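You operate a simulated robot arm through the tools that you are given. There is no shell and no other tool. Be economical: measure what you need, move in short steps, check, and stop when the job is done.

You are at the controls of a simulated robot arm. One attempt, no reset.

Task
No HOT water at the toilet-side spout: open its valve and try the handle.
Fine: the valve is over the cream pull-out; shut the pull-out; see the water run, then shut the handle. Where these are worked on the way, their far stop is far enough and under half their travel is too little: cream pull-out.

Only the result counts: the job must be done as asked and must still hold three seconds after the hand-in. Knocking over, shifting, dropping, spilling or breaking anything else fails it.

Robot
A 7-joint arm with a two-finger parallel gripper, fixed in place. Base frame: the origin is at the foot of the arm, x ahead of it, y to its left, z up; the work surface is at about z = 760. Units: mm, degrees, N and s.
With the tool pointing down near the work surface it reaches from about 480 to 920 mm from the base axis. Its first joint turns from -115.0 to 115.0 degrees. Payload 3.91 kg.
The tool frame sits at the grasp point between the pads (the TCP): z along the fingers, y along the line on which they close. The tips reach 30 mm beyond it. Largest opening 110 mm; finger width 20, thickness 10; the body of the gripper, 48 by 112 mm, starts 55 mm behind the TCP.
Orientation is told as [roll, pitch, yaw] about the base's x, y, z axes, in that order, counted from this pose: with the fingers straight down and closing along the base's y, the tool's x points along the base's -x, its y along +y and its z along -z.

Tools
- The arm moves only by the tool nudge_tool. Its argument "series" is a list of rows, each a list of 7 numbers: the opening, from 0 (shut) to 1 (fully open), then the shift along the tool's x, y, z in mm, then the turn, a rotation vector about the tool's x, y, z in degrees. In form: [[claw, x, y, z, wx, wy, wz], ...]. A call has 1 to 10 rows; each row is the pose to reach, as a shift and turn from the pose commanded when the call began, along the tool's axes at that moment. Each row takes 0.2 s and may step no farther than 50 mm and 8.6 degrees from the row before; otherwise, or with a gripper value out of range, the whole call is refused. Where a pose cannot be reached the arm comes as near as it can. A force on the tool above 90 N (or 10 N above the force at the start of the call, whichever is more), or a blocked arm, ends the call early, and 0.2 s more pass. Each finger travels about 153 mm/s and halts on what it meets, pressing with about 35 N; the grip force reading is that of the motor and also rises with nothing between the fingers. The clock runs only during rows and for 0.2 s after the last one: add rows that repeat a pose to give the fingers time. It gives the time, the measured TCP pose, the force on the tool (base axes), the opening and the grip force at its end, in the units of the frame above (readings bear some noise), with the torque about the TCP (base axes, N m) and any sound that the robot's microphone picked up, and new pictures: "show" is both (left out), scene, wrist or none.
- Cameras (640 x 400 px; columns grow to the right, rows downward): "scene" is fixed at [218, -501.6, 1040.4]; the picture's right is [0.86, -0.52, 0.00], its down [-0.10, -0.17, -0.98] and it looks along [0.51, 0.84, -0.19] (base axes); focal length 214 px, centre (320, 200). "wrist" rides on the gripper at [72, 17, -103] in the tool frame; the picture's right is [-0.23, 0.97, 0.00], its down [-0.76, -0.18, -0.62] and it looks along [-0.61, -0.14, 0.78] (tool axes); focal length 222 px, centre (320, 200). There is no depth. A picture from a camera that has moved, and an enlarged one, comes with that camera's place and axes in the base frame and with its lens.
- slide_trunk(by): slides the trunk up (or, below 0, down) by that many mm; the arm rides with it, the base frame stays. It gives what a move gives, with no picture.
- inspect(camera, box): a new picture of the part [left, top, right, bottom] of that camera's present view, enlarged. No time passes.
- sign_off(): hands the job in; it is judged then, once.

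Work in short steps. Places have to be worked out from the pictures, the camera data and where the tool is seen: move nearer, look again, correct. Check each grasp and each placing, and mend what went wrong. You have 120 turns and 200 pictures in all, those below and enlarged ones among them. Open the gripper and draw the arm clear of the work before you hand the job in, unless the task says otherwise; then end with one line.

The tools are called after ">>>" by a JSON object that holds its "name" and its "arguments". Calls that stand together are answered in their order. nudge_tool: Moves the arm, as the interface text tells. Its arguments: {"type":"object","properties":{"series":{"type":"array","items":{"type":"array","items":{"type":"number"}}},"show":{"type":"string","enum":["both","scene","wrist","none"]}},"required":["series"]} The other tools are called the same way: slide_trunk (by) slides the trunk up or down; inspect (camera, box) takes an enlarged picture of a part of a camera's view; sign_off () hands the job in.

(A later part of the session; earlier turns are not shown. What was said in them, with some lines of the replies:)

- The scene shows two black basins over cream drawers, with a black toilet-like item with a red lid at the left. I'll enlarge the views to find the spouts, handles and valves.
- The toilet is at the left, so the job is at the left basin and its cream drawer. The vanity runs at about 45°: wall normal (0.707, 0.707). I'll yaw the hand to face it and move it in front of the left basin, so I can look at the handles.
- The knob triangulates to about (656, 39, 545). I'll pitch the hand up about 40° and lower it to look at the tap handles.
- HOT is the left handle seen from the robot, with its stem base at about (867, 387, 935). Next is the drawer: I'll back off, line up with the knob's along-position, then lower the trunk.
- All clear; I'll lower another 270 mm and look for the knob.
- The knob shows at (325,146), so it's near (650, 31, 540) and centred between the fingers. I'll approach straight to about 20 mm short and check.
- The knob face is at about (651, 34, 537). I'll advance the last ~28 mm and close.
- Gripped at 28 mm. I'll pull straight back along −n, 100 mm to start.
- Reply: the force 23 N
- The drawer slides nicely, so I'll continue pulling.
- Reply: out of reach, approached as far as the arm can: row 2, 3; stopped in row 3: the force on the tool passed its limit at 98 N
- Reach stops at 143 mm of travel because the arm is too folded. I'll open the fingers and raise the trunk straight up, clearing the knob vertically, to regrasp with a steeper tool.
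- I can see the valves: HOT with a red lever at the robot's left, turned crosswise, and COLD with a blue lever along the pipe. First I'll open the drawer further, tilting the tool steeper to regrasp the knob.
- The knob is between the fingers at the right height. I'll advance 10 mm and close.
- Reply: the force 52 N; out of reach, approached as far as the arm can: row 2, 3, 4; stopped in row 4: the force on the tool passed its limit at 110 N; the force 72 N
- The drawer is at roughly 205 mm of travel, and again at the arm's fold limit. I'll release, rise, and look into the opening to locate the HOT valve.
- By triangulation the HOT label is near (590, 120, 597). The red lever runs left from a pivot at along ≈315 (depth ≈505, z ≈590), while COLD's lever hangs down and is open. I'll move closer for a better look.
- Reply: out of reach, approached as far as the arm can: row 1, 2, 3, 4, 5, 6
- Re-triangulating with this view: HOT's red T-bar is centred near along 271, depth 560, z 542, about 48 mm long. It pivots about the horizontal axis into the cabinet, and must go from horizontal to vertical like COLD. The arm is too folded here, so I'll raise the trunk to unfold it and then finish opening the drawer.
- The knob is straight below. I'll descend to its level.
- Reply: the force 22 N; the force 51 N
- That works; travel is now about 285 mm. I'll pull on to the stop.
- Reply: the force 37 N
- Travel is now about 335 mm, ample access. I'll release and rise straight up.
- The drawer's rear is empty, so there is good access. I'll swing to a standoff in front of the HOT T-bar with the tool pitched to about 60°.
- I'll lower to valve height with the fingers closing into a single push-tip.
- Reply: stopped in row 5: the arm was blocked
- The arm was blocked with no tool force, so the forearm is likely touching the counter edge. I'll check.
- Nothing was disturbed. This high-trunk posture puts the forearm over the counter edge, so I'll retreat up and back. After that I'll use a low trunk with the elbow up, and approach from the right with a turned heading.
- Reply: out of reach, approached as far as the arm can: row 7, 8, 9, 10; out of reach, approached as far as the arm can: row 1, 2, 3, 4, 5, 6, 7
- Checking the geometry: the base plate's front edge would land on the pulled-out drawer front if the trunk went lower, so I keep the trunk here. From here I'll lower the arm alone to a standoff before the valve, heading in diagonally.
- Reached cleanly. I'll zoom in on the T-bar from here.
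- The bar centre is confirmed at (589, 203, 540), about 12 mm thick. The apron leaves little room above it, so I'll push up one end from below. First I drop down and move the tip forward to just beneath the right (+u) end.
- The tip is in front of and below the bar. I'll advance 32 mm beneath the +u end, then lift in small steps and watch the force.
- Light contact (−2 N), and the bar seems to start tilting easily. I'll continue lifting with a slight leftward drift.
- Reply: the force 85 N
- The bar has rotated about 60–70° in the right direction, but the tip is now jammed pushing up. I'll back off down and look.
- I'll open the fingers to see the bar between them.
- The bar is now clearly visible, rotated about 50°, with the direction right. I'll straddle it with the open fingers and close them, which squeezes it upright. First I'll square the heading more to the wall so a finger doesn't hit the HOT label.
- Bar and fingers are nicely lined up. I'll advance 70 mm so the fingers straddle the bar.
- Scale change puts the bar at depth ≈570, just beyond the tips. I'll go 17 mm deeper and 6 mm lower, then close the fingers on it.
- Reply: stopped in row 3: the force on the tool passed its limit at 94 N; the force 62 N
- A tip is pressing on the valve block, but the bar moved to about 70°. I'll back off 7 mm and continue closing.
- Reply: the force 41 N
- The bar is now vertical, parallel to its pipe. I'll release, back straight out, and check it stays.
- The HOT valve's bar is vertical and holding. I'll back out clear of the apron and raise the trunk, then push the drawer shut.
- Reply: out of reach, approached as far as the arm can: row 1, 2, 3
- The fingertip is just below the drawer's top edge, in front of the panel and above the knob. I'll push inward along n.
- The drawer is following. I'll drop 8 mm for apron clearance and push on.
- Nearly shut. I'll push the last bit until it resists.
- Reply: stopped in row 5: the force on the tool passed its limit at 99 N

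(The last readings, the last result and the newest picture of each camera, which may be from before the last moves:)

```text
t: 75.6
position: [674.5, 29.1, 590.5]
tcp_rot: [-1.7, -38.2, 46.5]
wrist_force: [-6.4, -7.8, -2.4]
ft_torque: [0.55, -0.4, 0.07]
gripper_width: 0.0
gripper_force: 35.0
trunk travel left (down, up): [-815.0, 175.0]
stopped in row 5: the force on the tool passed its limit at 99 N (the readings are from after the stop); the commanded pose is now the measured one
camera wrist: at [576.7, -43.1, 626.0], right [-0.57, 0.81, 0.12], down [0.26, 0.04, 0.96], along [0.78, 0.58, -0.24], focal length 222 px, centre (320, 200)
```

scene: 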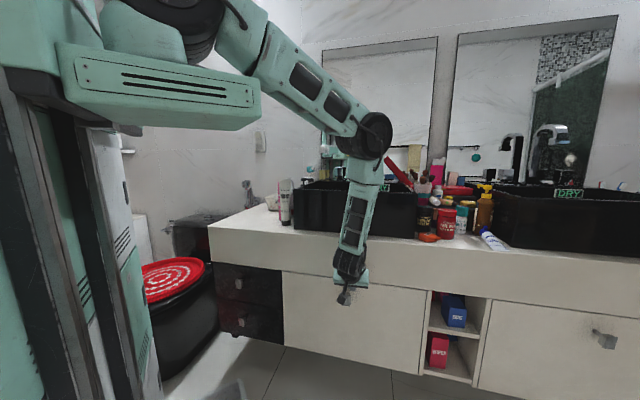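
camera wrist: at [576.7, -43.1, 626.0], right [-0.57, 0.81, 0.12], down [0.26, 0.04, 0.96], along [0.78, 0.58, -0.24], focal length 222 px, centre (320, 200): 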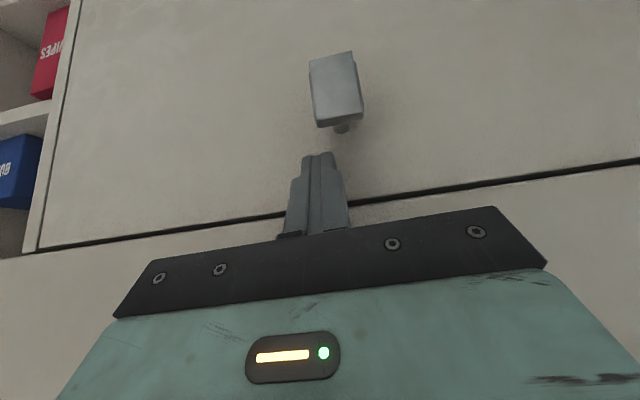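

The drawer is shut, matching its initial look. Now the tap: I'll back off from the drawer and rise.

>>> {"name": "nudge_tool", "arguments": {"series": [[0, 32, 0, -25, 0, 0, 0], [0, 63, 0, -50, 0, 0, 0], [0, 95, 0, -74, 0, 0, 0], [0, 67, 0, -110, 0, 0, 0], [0, 39, 0, -146, 0, 0, 0], [0, 11, 0, -181, 0, 0, 0], [0, -17, 0, -217, 0, 0, 0], [0, -45, 0, -252, 0, 0, 0], [0, -73, 0, -288, 0, 0, 0], [0, -101, 0, -323, 0, 0, 0]], "show": "none"}}

>>> {"name": "slide_trunk", "arguments": {"by": 140}}

>>> {"name": "nudge_tool", "arguments": {"series": [[0, 0, 0, 0, 0, 0, 0]], "show": "both"}}

```text
t: 77.8
position: [583.6, -47.6, 907.5]
tcp_rot: [-1.9, -38.5, 46.4]
wrist_force: [-0.1, -0.5, 0.0]
ft_torque: [0.02, 0.0, 0.05]
gripper_width: 0.0
gripper_force: 34.7
trunk travel left (down, up): [-815.0, 175.0]
```

```text
t: 79.5
position: [585.5, -47.2, 1047.0]
tcp_rot: [-1.8, -38.6, 46.7]
wrist_force: [0.1, -0.4, -0.5]
ft_torque: [-0.02, 0.01, 0.04]
gripper_width: 0.0
gripper_force: 34.9
trunk travel left (down, up): [-955.0, 35.0]
```

```text
t: 79.8
position: [585.6, -48.7, 1047.3]
tcp_rot: [-1.8, -38.6, 46.6]
wrist_force: [-1.4, 0.2, 0.2]
ft_torque: [-0.03, 0.03, -0.02]
gripper_width: 0.1
gripper_force: 34.6
trunk travel left (down, up): [-955.0, 35.0]
camera wrist: at [488.2, -121.3, 1080.4], right [-0.57, 0.81, 0.12], down [0.25, 0.04, 0.97], along [0.78, 0.58, -0.23], focal length 222 px, centre (320, 200)
```

scene: 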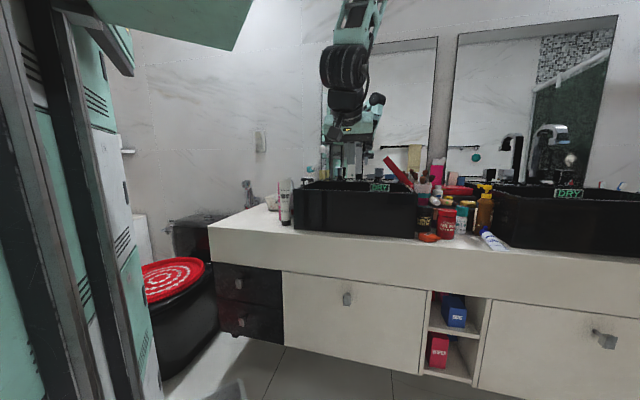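
wrist: 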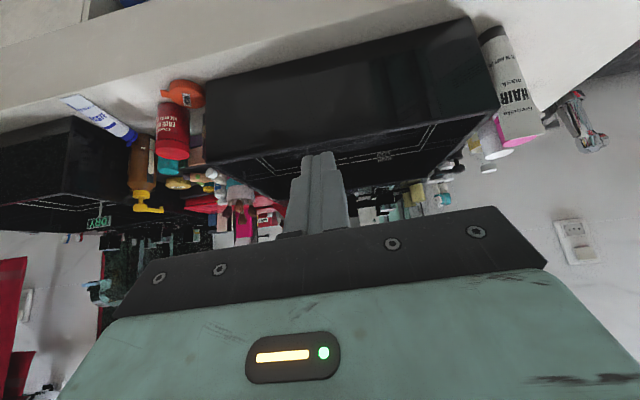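

>>> {"name": "nudge_tool", "arguments": {"series": [[0.3, -35, 17, 16, -0.1, -0.7, 0.2], [0.6, -69, 34, 33, -0.3, -1.3, 0.4], [0.8, -104, 52, 49, -0.4, -2, 0.6], [0.8, -138, 69, 65, -0.5, -2.7, 0.8], [0.8, -173, 86, 82, -0.7, -3.3, 1], [0.8, -207, 103, 98, -0.8, -4, 1.2], [0.8, -207, 103, 98, -0.8, -4, 1.2]], "show": "both"}}

>>> {"name": "inspect", "arguments": {"camera": "wrist", "box": [220, 100, 420, 225]}}

```text
t: 81.5
position: [663.9, 182.5, 1097.6]
tcp_rot: [-0.1, -42.6, 45.1]
wrist_force: [-0.5, 0.4, 0.3]
ft_torque: [0.01, -0.04, 0.0]
gripper_width: 88.2
gripper_force: 0.0
trunk travel left (down, up): [-955.0, 35.0]
camera wrist: at [565.8, 107.8, 1123.6], right [-0.57, 0.81, 0.15], down [0.22, -0.03, 0.97], along [0.79, 0.59, -0.16], focal length 222 px, centre (320, 200)
```

scene: 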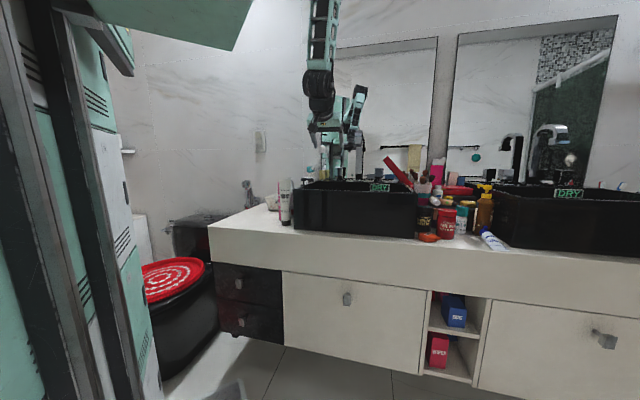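
wrist: 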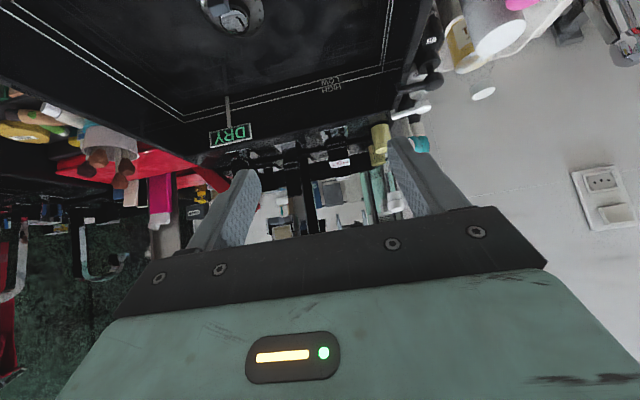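

```text
3.20 times, centred on (320, 162) of wrist
camera zoom: at [565.8, 107.8, 1123.6], right [-0.57, 0.81, 0.15], down [0.22, -0.03, 0.97], along [0.79, 0.59, -0.16], focal length 711 px, centre (320, 320)
```

zoom: 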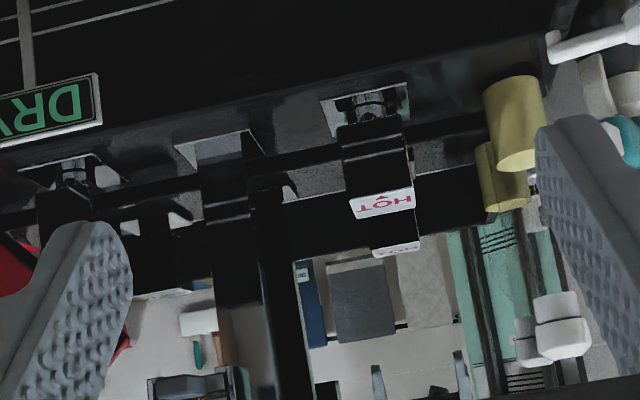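

>>> {"name": "inspect", "arguments": {"camera": "wrist", "box": [310, 120, 370, 185]}}

>>> {"name": "inspect", "arguments": {"camera": "wrist", "box": [220, 130, 290, 190]}}

```text
6.15 times, centred on (340, 152) of wrist
camera zoom: at [565.8, 107.8, 1123.6], right [-0.57, 0.81, 0.15], down [0.22, -0.03, 0.97], along [0.79, 0.59, -0.16], focal length 1367 px, centre (197, 492)
```

zoom: 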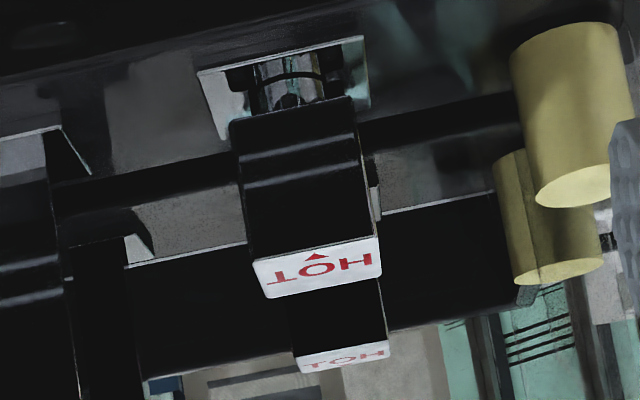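

```text
6.67 times, centred on (255, 160) of wrist
camera zoom: at [565.8, 107.8, 1123.6], right [-0.57, 0.81, 0.15], down [0.22, -0.03, 0.97], along [0.79, 0.59, -0.16], focal length 1481 px, centre (753, 467)
```

zoom: 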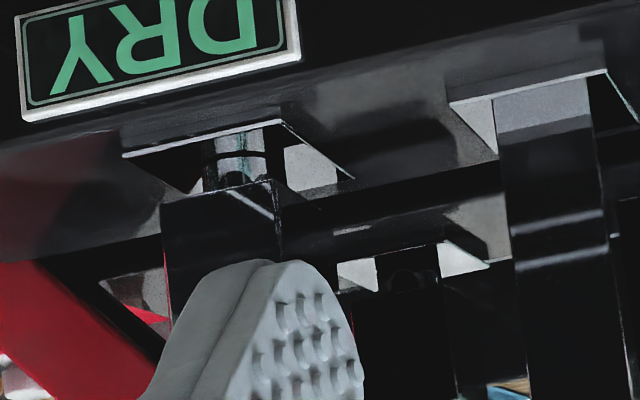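

HOT's handle is a roughly 40 mm block with a pointer mark on top. It turns about the vertical, with the mirror at about depth 946 behind it and the spout about 80 mm to its right. I'll move closer with a steeper tool.

>>> {"name": "nudge_tool", "arguments": {"series": [[0.8, -24, 0, 33, 0, 3.5, 0], [0.8, -49, 1, 66, 0, 7, 0], [0.8, -73, 1, 98, 0, 10.5, 0], [0.8, -98, 2, 131, 0, 14, 0], [0.8, -122, 2, 164, 0, 17.6, 0], [0.8, -122, 2, 164, 0, 17.6, 0]], "show": "both"}}

>>> {"name": "inspect", "arguments": {"camera": "wrist", "box": [230, 100, 430, 225]}}

```text
t: 82.8
position: [810.0, 323.9, 1058.6]
tcp_rot: [-0.1, -24.9, 45.0]
wrist_force: [-1.2, 0.6, -0.5]
ft_torque: [0.01, 0.0, -0.01]
gripper_width: 88.0
gripper_force: 0.0
trunk travel left (down, up): [-955.0, 35.0]
camera wrist: at [720.9, 259.1, 1119.6], right [-0.54, 0.83, 0.09], down [0.43, 0.18, 0.89], along [0.72, 0.52, -0.45], focal length 222 px, centre (320, 200)
```

scene: 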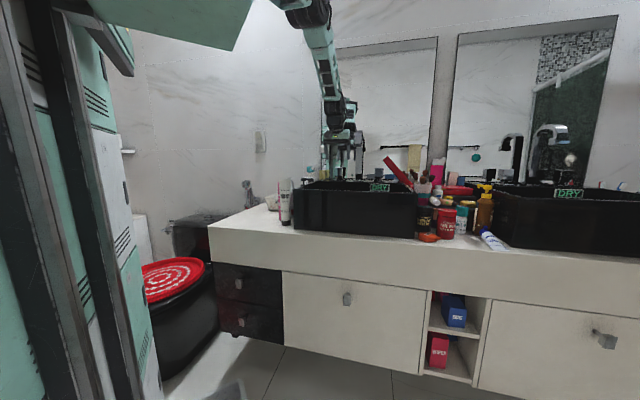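
wrist: 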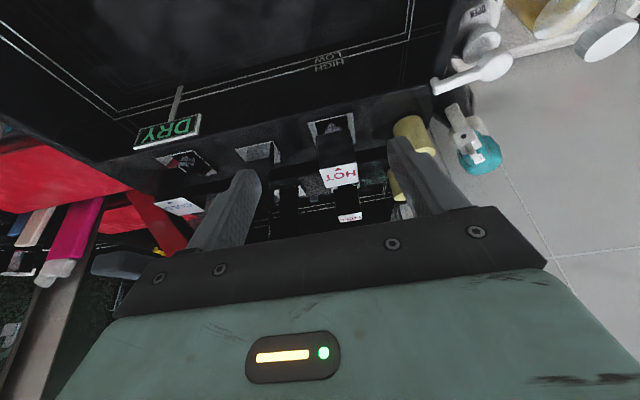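

```text
3.20 times, centred on (330, 162) of wrist
camera zoom: at [720.9, 259.1, 1119.6], right [-0.54, 0.83, 0.09], down [0.43, 0.18, 0.89], along [0.72, 0.52, -0.45], focal length 711 px, centre (288, 320)
```

zoom: 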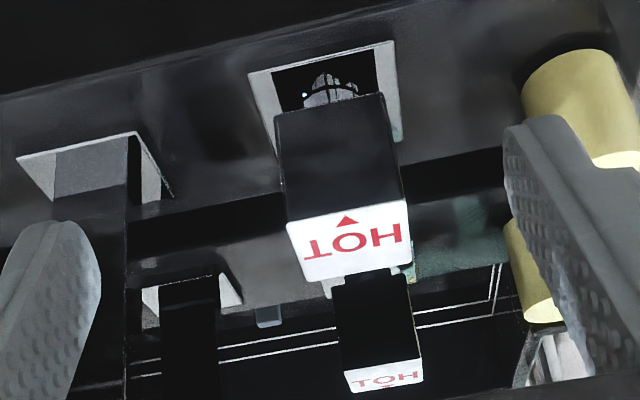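

Handle top centre triangulates to (866, 391, 994). I'll move above it and then descend with the fingers straddling its sides.

>>> {"name": "nudge_tool", "arguments": {"series": [[0.8, -40, 4, 18, 0, 0, 0], [0.8, -79, 8, 37, 0, 0, 0], [0.8, -79, 8, 37, 0, 0, 0]], "show": "wrist"}}

>>> {"name": "inspect", "arguments": {"camera": "wrist", "box": [200, 60, 440, 220]}}

```text
t: 83.7
position: [846.3, 374.5, 1062.3]
tcp_rot: [0.1, -24.9, 45.1]
wrist_force: [0.0, 0.3, 0.0]
ft_torque: [-0.01, 0.02, -0.02]
gripper_width: 88.3
gripper_force: 0.0
out of reach, approached as far as the arm can: row 2, 3
trunk travel left (down, up): [-955.0, 35.0]
camera wrist: at [757.4, 308.8, 1123.9], right [-0.54, 0.83, 0.1], down [0.43, 0.18, 0.89], along [0.72, 0.52, -0.45], focal length 222 px, centre (320, 200)
```

wrist: 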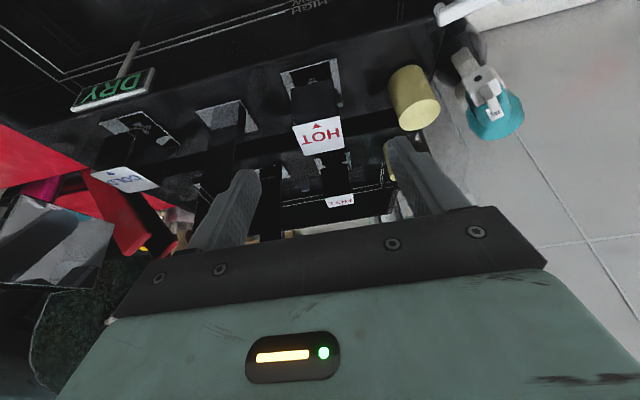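

```text
2.50 times, centred on (320, 140) of wrist
camera zoom: at [757.4, 308.8, 1123.9], right [-0.54, 0.83, 0.1], down [0.43, 0.18, 0.89], along [0.72, 0.52, -0.45], focal length 555 px, centre (320, 350)
```

zoom: 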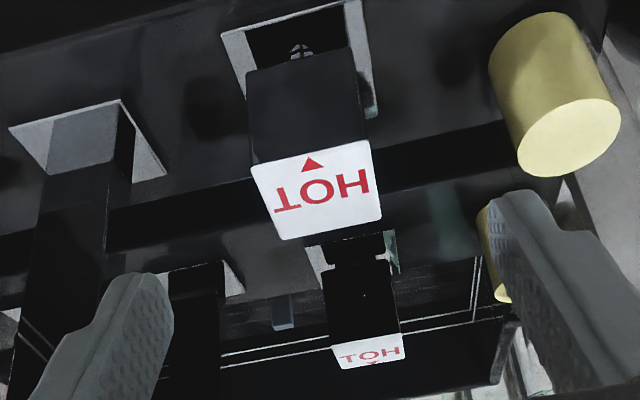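

The trunk is too high for reach. I'll raise the hand 120 mm, then lower the trunk 150 mm for a better shoulder height.

>>> {"name": "nudge_tool", "arguments": {"series": [[0.8, -16, 0, -36, 0, 0, 0], [0.8, -33, 0, -72, 0, 0, 0], [0.8, -50, 0, -109, 0, 0, 0], [0.8, -50, 0, -109, 0, 0, 0]], "show": "none"}}

>>> {"name": "slide_trunk", "arguments": {"by": -130}}

```text
t: 84.7
position: [845.3, 374.7, 1183.1]
tcp_rot: [-0.1, -25.0, 45.1]
wrist_force: [-0.9, 0.0, -0.1]
ft_torque: [-0.01, 0.01, 0.02]
gripper_width: 88.1
gripper_force: 0.0
trunk travel left (down, up): [-955.0, 35.0]
```

```text
t: 86.2
position: [844.6, 375.2, 1052.9]
tcp_rot: [-0.1, -24.9, 45.0]
wrist_force: [-0.9, -0.4, 0.5]
ft_torque: [-0.02, 0.0, 0.01]
gripper_width: 88.2
gripper_force: 0.1
trunk travel left (down, up): [-825.0, 165.0]
```

>>> {"name": "nudge_tool", "arguments": {"series": [[0.8, -24, -2, 11, 0, 0, 0], [0.8, -9, -2, 43, 0, 0, 0], [0.8, 6, -2, 75, 0, 0, 0], [0.8, 6, -2, 75, 0, 0, 0]], "show": "both"}}

>>> {"name": "inspect", "arguments": {"camera": "wrist", "box": [200, 60, 440, 220]}}

```text
t: 87.2
position: [851.1, 380.8, 987.8]
tcp_rot: [-0.1, -24.9, 45.0]
wrist_force: [1.0, -0.1, -0.5]
ft_torque: [-0.02, -0.02, 0.0]
gripper_width: 87.8
gripper_force: 0.0
out of reach, approached as far as the arm can: row 1, 2, 3, 4
trunk travel left (down, up): [-825.0, 165.0]
camera wrist: at [762.5, 316.4, 1048.8], right [-0.54, 0.83, 0.1], down [0.43, 0.18, 0.89], along [0.72, 0.52, -0.45], focal length 222 px, centre (320, 200)
```

scene: 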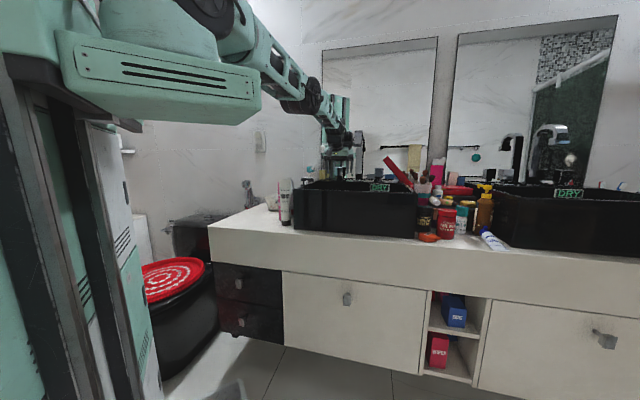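
wrist: 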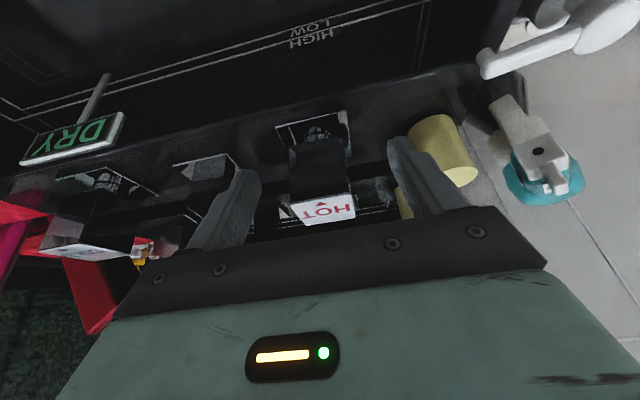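

```text
2.50 times, centred on (320, 140) of wrist
camera zoom: at [762.5, 316.4, 1048.8], right [-0.54, 0.83, 0.1], down [0.43, 0.18, 0.89], along [0.72, 0.52, -0.45], focal length 555 px, centre (320, 350)
```

zoom: 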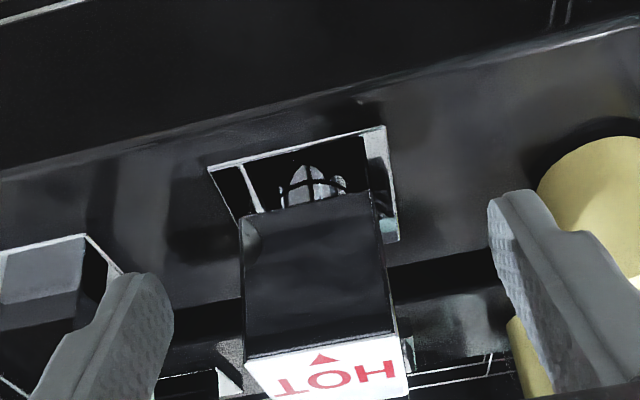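

Reach maxes out with this steep tilt. I'll pitch the tool to 45° while centring on the handle, so the wrist comes back toward the robot.

>>> {"name": "nudge_tool", "arguments": {"series": [[0.8, 0, -1, 0, 0, -7, 0], [0.8, -4, -2, 5, 0, -14, 0], [0.8, -13, -3.5, 15, 0, -20, 0], [0.8, -13, -3.5, 15, 0, -20, 0]], "show": "wrist"}}

>>> {"name": "inspect", "arguments": {"camera": "wrist", "box": [200, 60, 440, 220]}}

```text
t: 88.2
position: [867.2, 390.9, 976.8]
tcp_rot: [-0.1, -45.2, 45.1]
wrist_force: [0.4, -0.5, 0.1]
ft_torque: [0.03, -0.01, 0.01]
gripper_width: 88.2
gripper_force: 0.0
trunk travel left (down, up): [-825.0, 165.0]
camera wrist: at [768.1, 315.7, 997.1], right [-0.58, 0.8, 0.16], down [0.19, -0.06, 0.98], along [0.79, 0.59, -0.12], focal length 222 px, centre (320, 200)
```

wrist: 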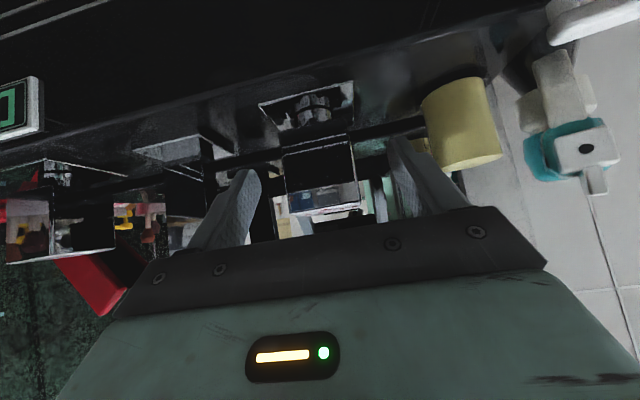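

```text
2.50 times, centred on (320, 140) of wrist
camera zoom: at [768.1, 315.7, 997.1], right [-0.58, 0.8, 0.16], down [0.19, -0.06, 0.98], along [0.79, 0.59, -0.12], focal length 555 px, centre (320, 350)
```

zoom: 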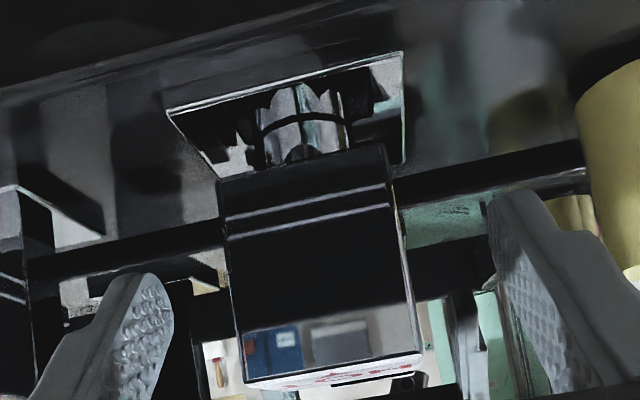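

The handle is centred between the fingers. I'll close on it.

>>> {"name": "nudge_tool", "arguments": {"series": [[0.4, 0, 0, 0, 0, 0, 0], [0.2, 0, 0, 0, 0, 0, 0], [0.2, 0, 0, 0, 0, 0, 0], [0.2, 0, 0, 0, 0, 0, 0]], "show": "wrist"}}

```text
t: 89.2
position: [865.4, 392.9, 978.1]
tcp_rot: [0.0, -45.0, 45.2]
wrist_force: [-7.8, 5.3, -0.9]
ft_torque: [1.06, -0.23, 0.12]
gripper_width: 40.2
gripper_force: 45.1
trunk travel left (down, up): [-825.0, 165.0]
camera wrist: at [766.9, 316.8, 997.1], right [-0.58, 0.8, 0.16], down [0.2, -0.06, 0.98], along [0.79, 0.6, -0.12], focal length 222 px, centre (320, 200)
```

wrist: 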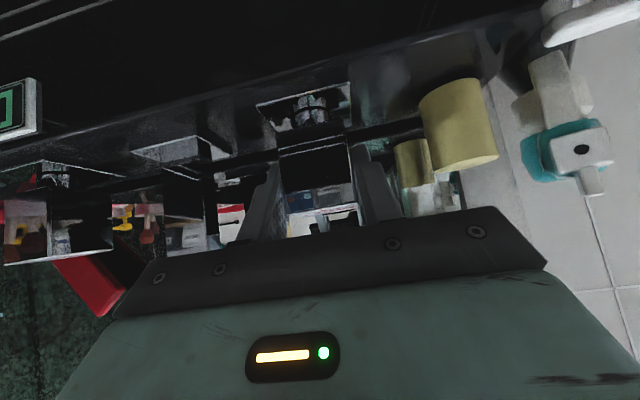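

Gripped at 40 mm. I'll try a small clockwise turn (from above) about the vertical and feel the torque.

>>> {"name": "nudge_tool", "arguments": {"series": [[0.2, 0, 0, 0, 2.8, 0, 2.8], [0.2, 0, 0, 0, 5.6, 0, 5.6], [0.2, 0, 0, 0, 8.5, 0, 8.5], [0.2, 0, 0, 0, 8.5, 0, 8.5]], "show": "none"}}

```text
t: 90.2
position: [863.4, 393.7, 977.3]
tcp_rot: [0.1, -44.9, 33.2]
wrist_force: [-30.7, 6.1, 0.3]
ft_torque: [0.1, 0.88, 2.88]
gripper_width: 45.6
gripper_force: 45.2
trunk travel left (down, up): [-825.0, 165.0]
```

Torque of 2.9 N·m with the grip widening means clockwise is the stop. I'll return and try counter-clockwise.

>>> {"name": "nudge_tool", "arguments": {"series": [[0.2, 0, 0, 0, -4.2, 0, -4.2], [0.2, 0, 0, 0, -8.5, 0, -8.5], [0.2, 0, 0, 0, -8.5, 0, -8.5]], "show": "none"}}

>>> {"name": "nudge_tool", "arguments": {"series": [[0.2, 0, 0, 0, -3.5, 0, -3.5], [0.2, 0, 0, 0, -7, 0, -7], [0.2, 0, 0, 0, -10.6, 0, -10.6], [0.2, 0, 0, 0, -10.6, 0, -10.6]], "show": "both"}}

```text
t: 91.0
position: [867.0, 391.6, 978.4]
tcp_rot: [0.0, -45.0, 45.2]
wrist_force: [-5.4, 21.2, -8.8]
ft_torque: [0.94, -0.01, 0.21]
gripper_width: 40.1
gripper_force: 45.3
trunk travel left (down, up): [-825.0, 165.0]
```

```text
t: 92.0
position: [868.5, 391.0, 976.9]
tcp_rot: [-0.1, -45.0, 60.2]
wrist_force: [8.7, 18.0, -4.4]
ft_torque: [-0.09, 1.13, 0.04]
gripper_width: 40.0
gripper_force: 45.2
trunk travel left (down, up): [-825.0, 165.0]
camera wrist: at [792.7, 292.4, 997.7], right [-0.76, 0.63, 0.16], down [0.2, 0.0, 0.98], along [0.61, 0.78, -0.12], focal length 222 px, centre (320, 200)
```

scene: 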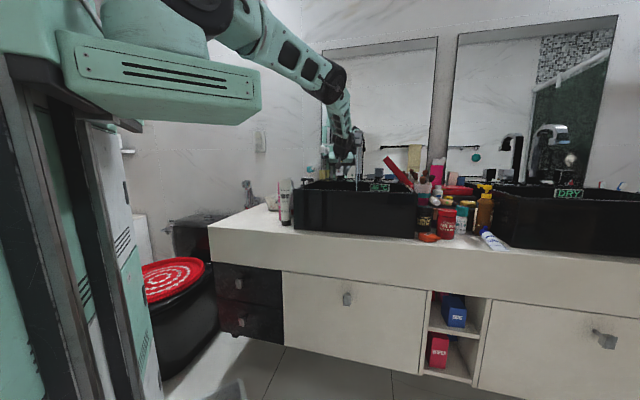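
wrist: 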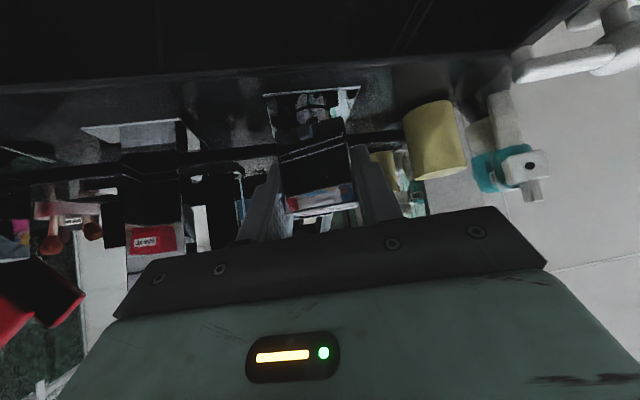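

It turns freely counter-clockwise. I'll check the basin for water and the sign.

>>> {"name": "inspect", "arguments": {"camera": "scene", "box": [290, 120, 450, 220]}}

```text
4.00 times, centred on (370, 170) of scene
camera zoom: at [218.0, -501.6, 1040.4], right [0.86, -0.52, 0.0], down [-0.1, -0.17, -0.98], along [0.51, 0.84, -0.19], focal length 858 px, centre (120, 320)
```

zoom: 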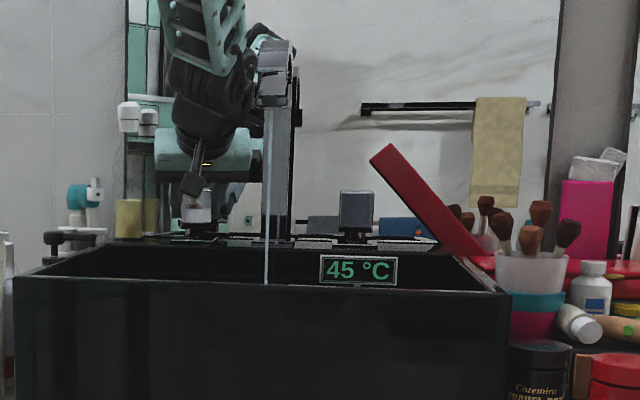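

Hot water is running and the display shows 45 °C. I'll open slightly more to be sure of a proper flow, and look.

>>> {"name": "nudge_tool", "arguments": {"series": [[0.2, 0, 0, 0, -3.5, 0, -3.5], [0.2, 0, 0, 0, -7, 0, -7], [0.2, 0, 0, 0, -7, 0, -7]], "show": "none"}}

>>> {"name": "inspect", "arguments": {"camera": "scene", "box": [290, 120, 450, 220]}}

```text
t: 92.7
position: [860.4, 394.3, 981.5]
tcp_rot: [-1.5, -44.9, 71.2]
wrist_force: [71.6, -40.8, -24.9]
ft_torque: [0.85, 1.15, -1.07]
gripper_width: 62.2
gripper_force: 40.0
trunk travel left (down, up): [-825.0, 165.0]
stopped in row 3: the force on the tool passed its limit at 93 N (the readings are from after the stop); the commanded pose is now the measured one
```

```text
4.00 times, centred on (370, 170) of scene
camera zoom: at [218.0, -501.6, 1040.4], right [0.86, -0.52, 0.0], down [-0.1, -0.17, -0.98], along [0.51, 0.84, -0.19], focal length 858 px, centre (120, 320)
```

zoom: 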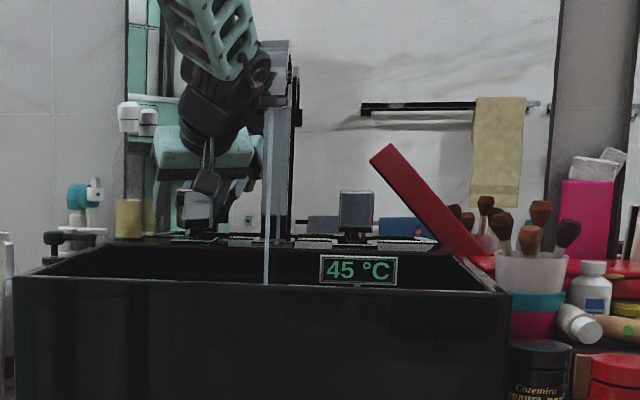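

The grip was wedged open to 62 mm (probably the hand met the spout). I'll look before moving.

>>> {"name": "nudge_tool", "arguments": {"series": [[0.55, 0, 0, 0, 0, 0, 0], [0.65, 0, 0, 0, 0, 0, 0]], "show": "wrist"}}

>>> {"name": "inspect", "arguments": {"camera": "wrist", "box": [200, 60, 440, 220]}}

```text
t: 93.3
position: [858.8, 397.9, 979.8]
tcp_rot: [-0.7, -44.9, 71.1]
wrist_force: [1.4, 0.4, 0.0]
ft_torque: [0.01, 0.0, -0.02]
gripper_width: 71.6
gripper_force: 0.0
trunk travel left (down, up): [-825.0, 165.0]
camera wrist: at [802.3, 287.2, 999.3], right [-0.87, 0.48, 0.15], down [0.19, 0.04, 0.98], along [0.46, 0.88, -0.12], focal length 222 px, centre (320, 200)
```

wrist: 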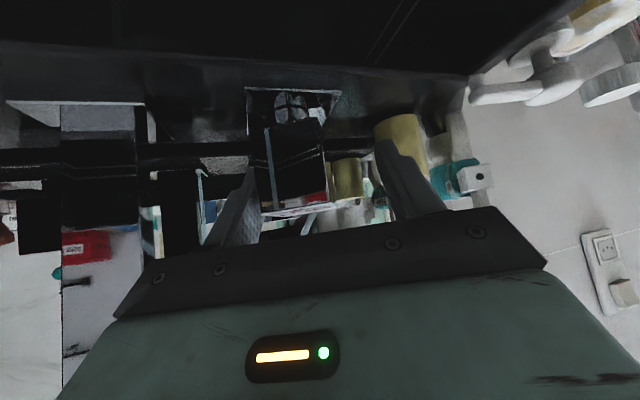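

```text
2.50 times, centred on (320, 140) of wrist
camera zoom: at [802.3, 287.2, 999.3], right [-0.87, 0.48, 0.15], down [0.19, 0.04, 0.98], along [0.46, 0.88, -0.12], focal length 555 px, centre (320, 350)
```

zoom: 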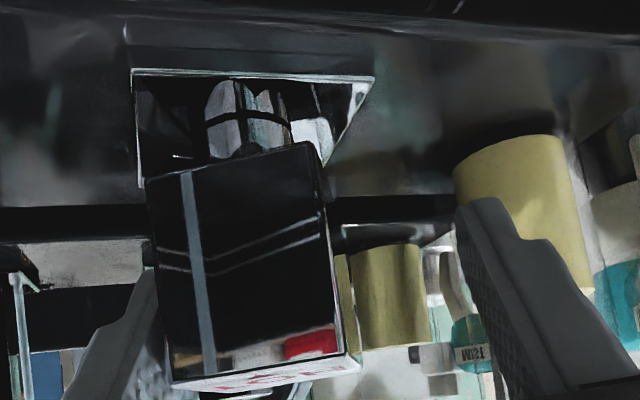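

The handle stayed open. I'll recentre on its axis with yaw back to about 60° and regrasp.

>>> {"name": "nudge_tool", "arguments": {"series": [[0.65, 1, -4, -1, 3.5, 0, 3.5], [0.65, 2, -8, -2, 7.5, 0, 7.5], [0.65, 2, -8, -2, 7.5, 0, 7.5]], "show": "none"}}

>>> {"name": "nudge_tool", "arguments": {"series": [[0.4, 0, 0, 0, 0, 0, 0], [0.2, 0, 0, 0, 0, 0, 0], [0.2, 0, 0, 0, 0, 0, 0]], "show": "wrist"}}

>>> {"name": "inspect", "arguments": {"camera": "wrist", "box": [200, 60, 440, 220]}}

```text
t: 94.1
position: [871.4, 387.1, 977.2]
tcp_rot: [-0.7, -45.0, 59.9]
wrist_force: [-1.3, -0.3, -0.1]
ft_torque: [-0.04, -0.03, 0.01]
gripper_width: 71.6
gripper_force: 0.1
trunk travel left (down, up): [-825.0, 165.0]
```

```text
t: 94.9
position: [869.3, 390.7, 975.5]
tcp_rot: [-0.2, -44.8, 59.8]
wrist_force: [-16.5, 13.1, 1.5]
ft_torque: [1.01, 1.37, 0.2]
gripper_width: 39.9
gripper_force: 45.2
trunk travel left (down, up): [-825.0, 165.0]
camera wrist: at [791.7, 292.6, 996.4], right [-0.76, 0.63, 0.16], down [0.2, 0.0, 0.98], along [0.62, 0.78, -0.13], focal length 222 px, centre (320, 200)
```

wrist: 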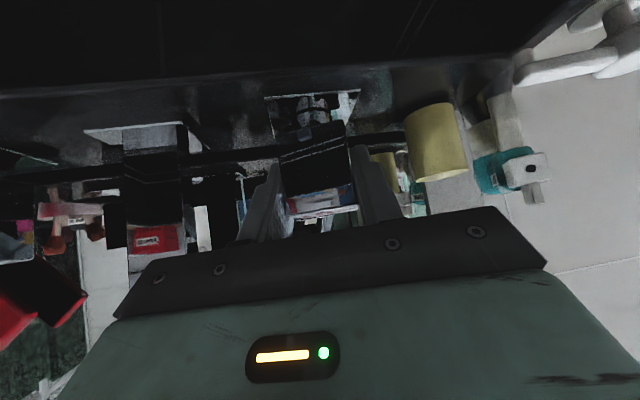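

```text
2.50 times, centred on (320, 140) of wrist
camera zoom: at [791.7, 292.6, 996.4], right [-0.76, 0.63, 0.16], down [0.2, 0.0, 0.98], along [0.62, 0.78, -0.13], focal length 555 px, centre (320, 350)
```

zoom: 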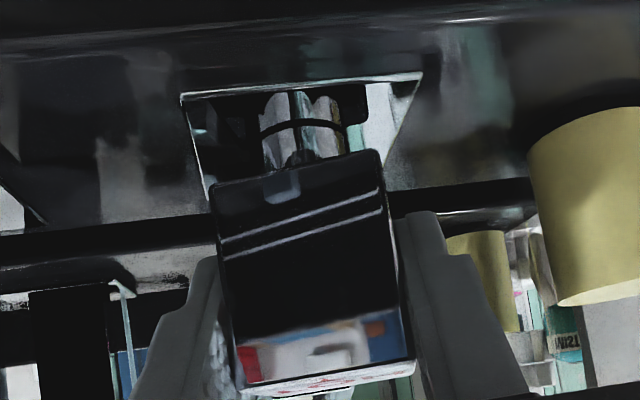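

Well gripped at 39.9 mm. I'll turn clockwise to shut, back to the original 45°.

>>> {"name": "nudge_tool", "arguments": {"series": [[0.2, 0, 0, 0, 3.5, 0, 3.5], [0.2, 0, 0, 0, 7, 0, 7], [0.2, 0, 0, 0, 10.6, 0, 10.6], [0.2, 0, 0, 0, 11.5, 0, 11.5], [0.2, 0, 0, 0, 11.5, 0, 11.5]], "show": "none"}}

>>> {"name": "inspect", "arguments": {"camera": "scene", "box": [290, 120, 450, 220]}}

```text
t: 96.1
position: [866.7, 392.4, 976.6]
tcp_rot: [-0.3, -45.0, 43.9]
wrist_force: [-37.6, 10.7, 0.9]
ft_torque: [0.69, 1.77, 2.0]
gripper_width: 40.1
gripper_force: 45.2
trunk travel left (down, up): [-825.0, 165.0]
```

```text
4.00 times, centred on (370, 170) of scene
camera zoom: at [218.0, -501.6, 1040.4], right [0.86, -0.52, 0.0], down [-0.1, -0.17, -0.98], along [0.51, 0.84, -0.19], focal length 858 px, centre (120, 320)
```

zoom: 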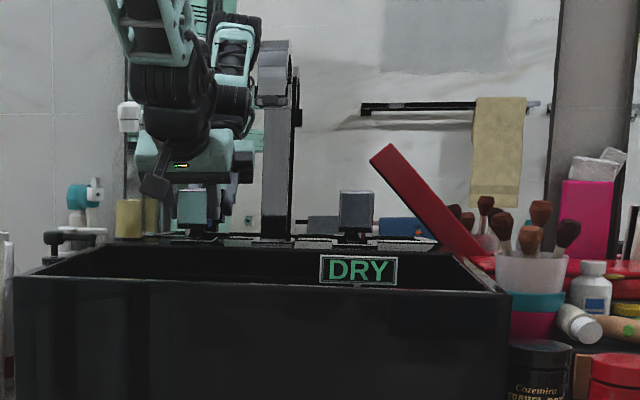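

The sign reads DRY and the handle is at its shut stop. I'll open the gripper and draw back clear.

>>> {"name": "nudge_tool", "arguments": {"series": [[0.4, 0, 0, 0, 0, 0, 0], [0.75, 0, 0, 0, 0, 0, 0], [0.75, 0, 0, 0, 0, 0, 0], [0.75, 0, 0, -40, 0, 0, 0], [0.75, 0, 0, -85, 0, 0, 0], [0.75, 0, 0, -130, 0, 0, 0], [0.75, 0, 0, -175, 0, 0, 0], [0.75, 0, 0, -220, 0, 0, 0], [0.75, 0, 0, -220, 0, 0, 0]], "show": "both"}}

>>> {"name": "inspect", "arguments": {"camera": "scene", "box": [260, 130, 460, 255]}}

>>> {"name": "inspect", "arguments": {"camera": "scene", "box": [200, 220, 500, 400]}}

>>> {"name": "inspect", "arguments": {"camera": "wrist", "box": [220, 60, 440, 220]}}

```text
t: 98.1
position: [755.5, 280.0, 1136.5]
tcp_rot: [-0.8, -45.0, 43.7]
wrist_force: [-0.9, -0.2, 0.0]
ft_torque: [0.0, 0.01, 0.05]
gripper_width: 83.0
gripper_force: 0.1
trunk travel left (down, up): [-825.0, 165.0]
camera wrist: at [653.4, 208.4, 1156.3], right [-0.55, 0.82, 0.15], down [0.19, -0.06, 0.98], along [0.81, 0.57, -0.12], focal length 222 px, centre (320, 200)
```

scene: 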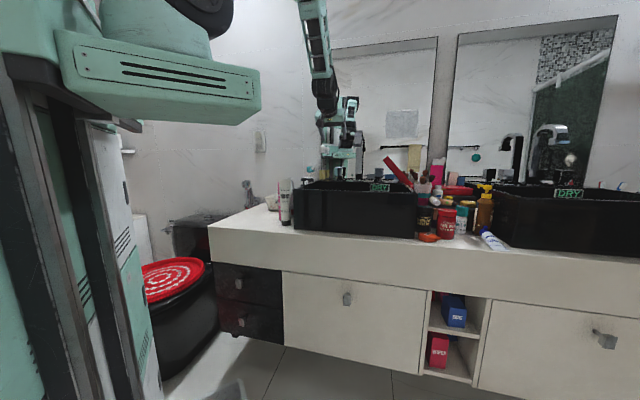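
wrist: 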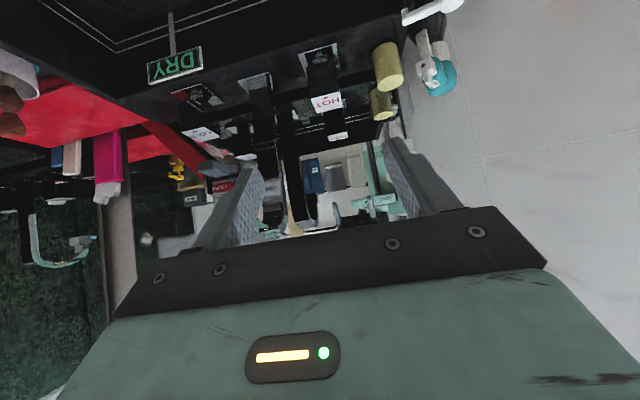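

```text
3.20 times, centred on (360, 192) of scene
camera zoom: at [218.0, -501.6, 1040.4], right [0.86, -0.52, 0.0], down [-0.1, -0.17, -0.98], along [0.51, 0.84, -0.19], focal length 686 px, centre (192, 224)
```

zoom: 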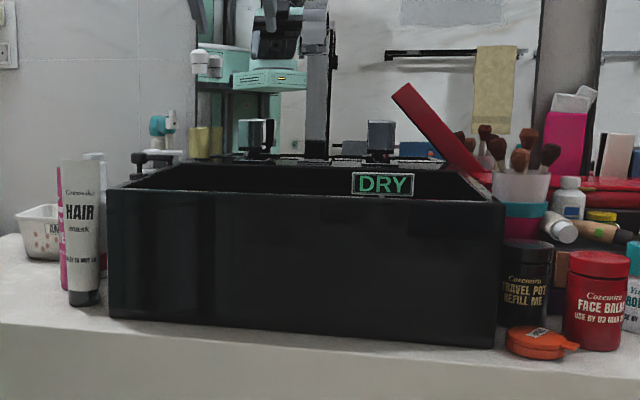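

```text
2.13 times, centred on (350, 310) of scene
camera zoom: at [218.0, -501.6, 1040.4], right [0.86, -0.52, 0.0], down [-0.1, -0.17, -0.98], along [0.51, 0.84, -0.19], focal length 458 px, centre (256, -35)
```

zoom: 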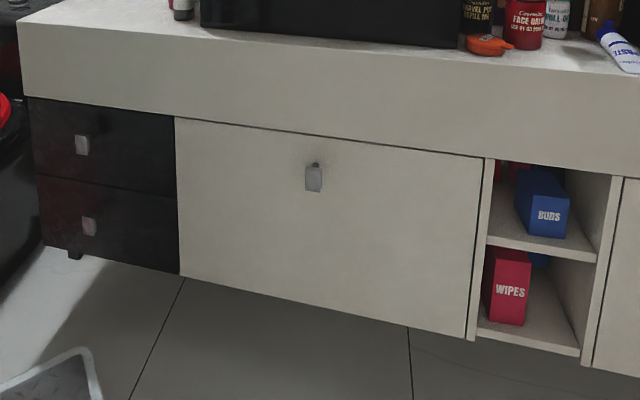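

```text
2.50 times, centred on (330, 140) of wrist
camera zoom: at [653.4, 208.4, 1156.3], right [-0.55, 0.82, 0.15], down [0.19, -0.06, 0.98], along [0.81, 0.57, -0.12], focal length 555 px, centre (295, 350)
```

zoom: 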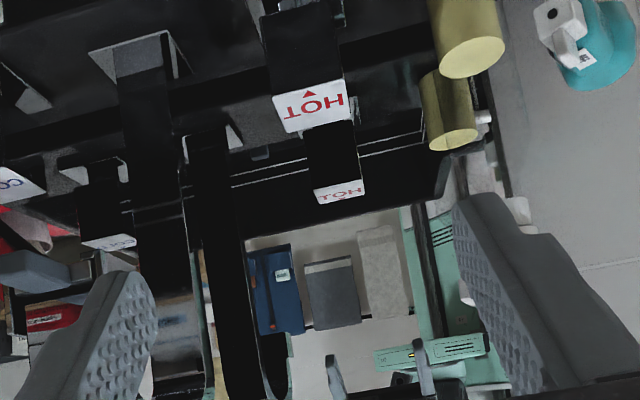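

Everything matches the start: drawer shut, handle shut, sign DRY, nothing displaced. I'll draw the arm a bit further back before handing in.

>>> {"name": "nudge_tool", "arguments": {"series": [[0.75, 20, 0, -40, 0, 0, 0], [0.75, 40, 0, -80, 0, 0, 0], [0.75, 65, 0, -115, 0, 0, 0], [0.75, 90, 0, -150, 0, 0, 0], [0.75, 115, 0, -185, 0, 0, 0], [0.75, 115, 0, -185, 0, 0, 0]], "show": "scene"}}

```text
t: 99.5
position: [603.3, 134.5, 1181.3]
tcp_rot: [-0.7, -44.9, 43.7]
wrist_force: [0.6, -0.5, -0.6]
ft_torque: [0.02, -0.01, 0.02]
gripper_width: 82.5
gripper_force: 0.1
trunk travel left (down, up): [-825.0, 165.0]
```

scene: 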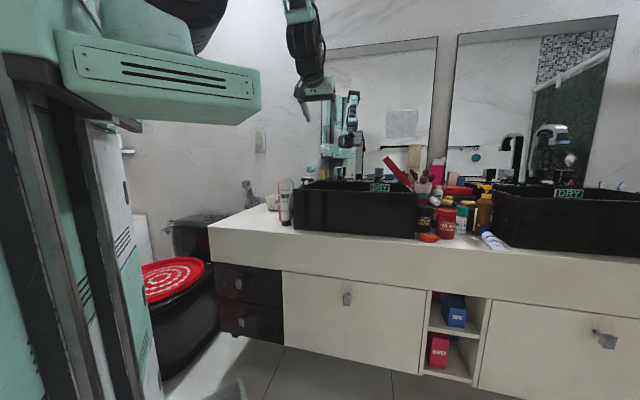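

The arm is clear and the gripper is open, so I'm handing in.

>>> {"name": "sign_off", "arguments": {}}

```text
The job is handed in.
```

The HOT valve at the toilet-side spout is open and the cream pull-out is shut. The water ran hot (display showed 45 °C), and I shut the handle again (display back to DRY).
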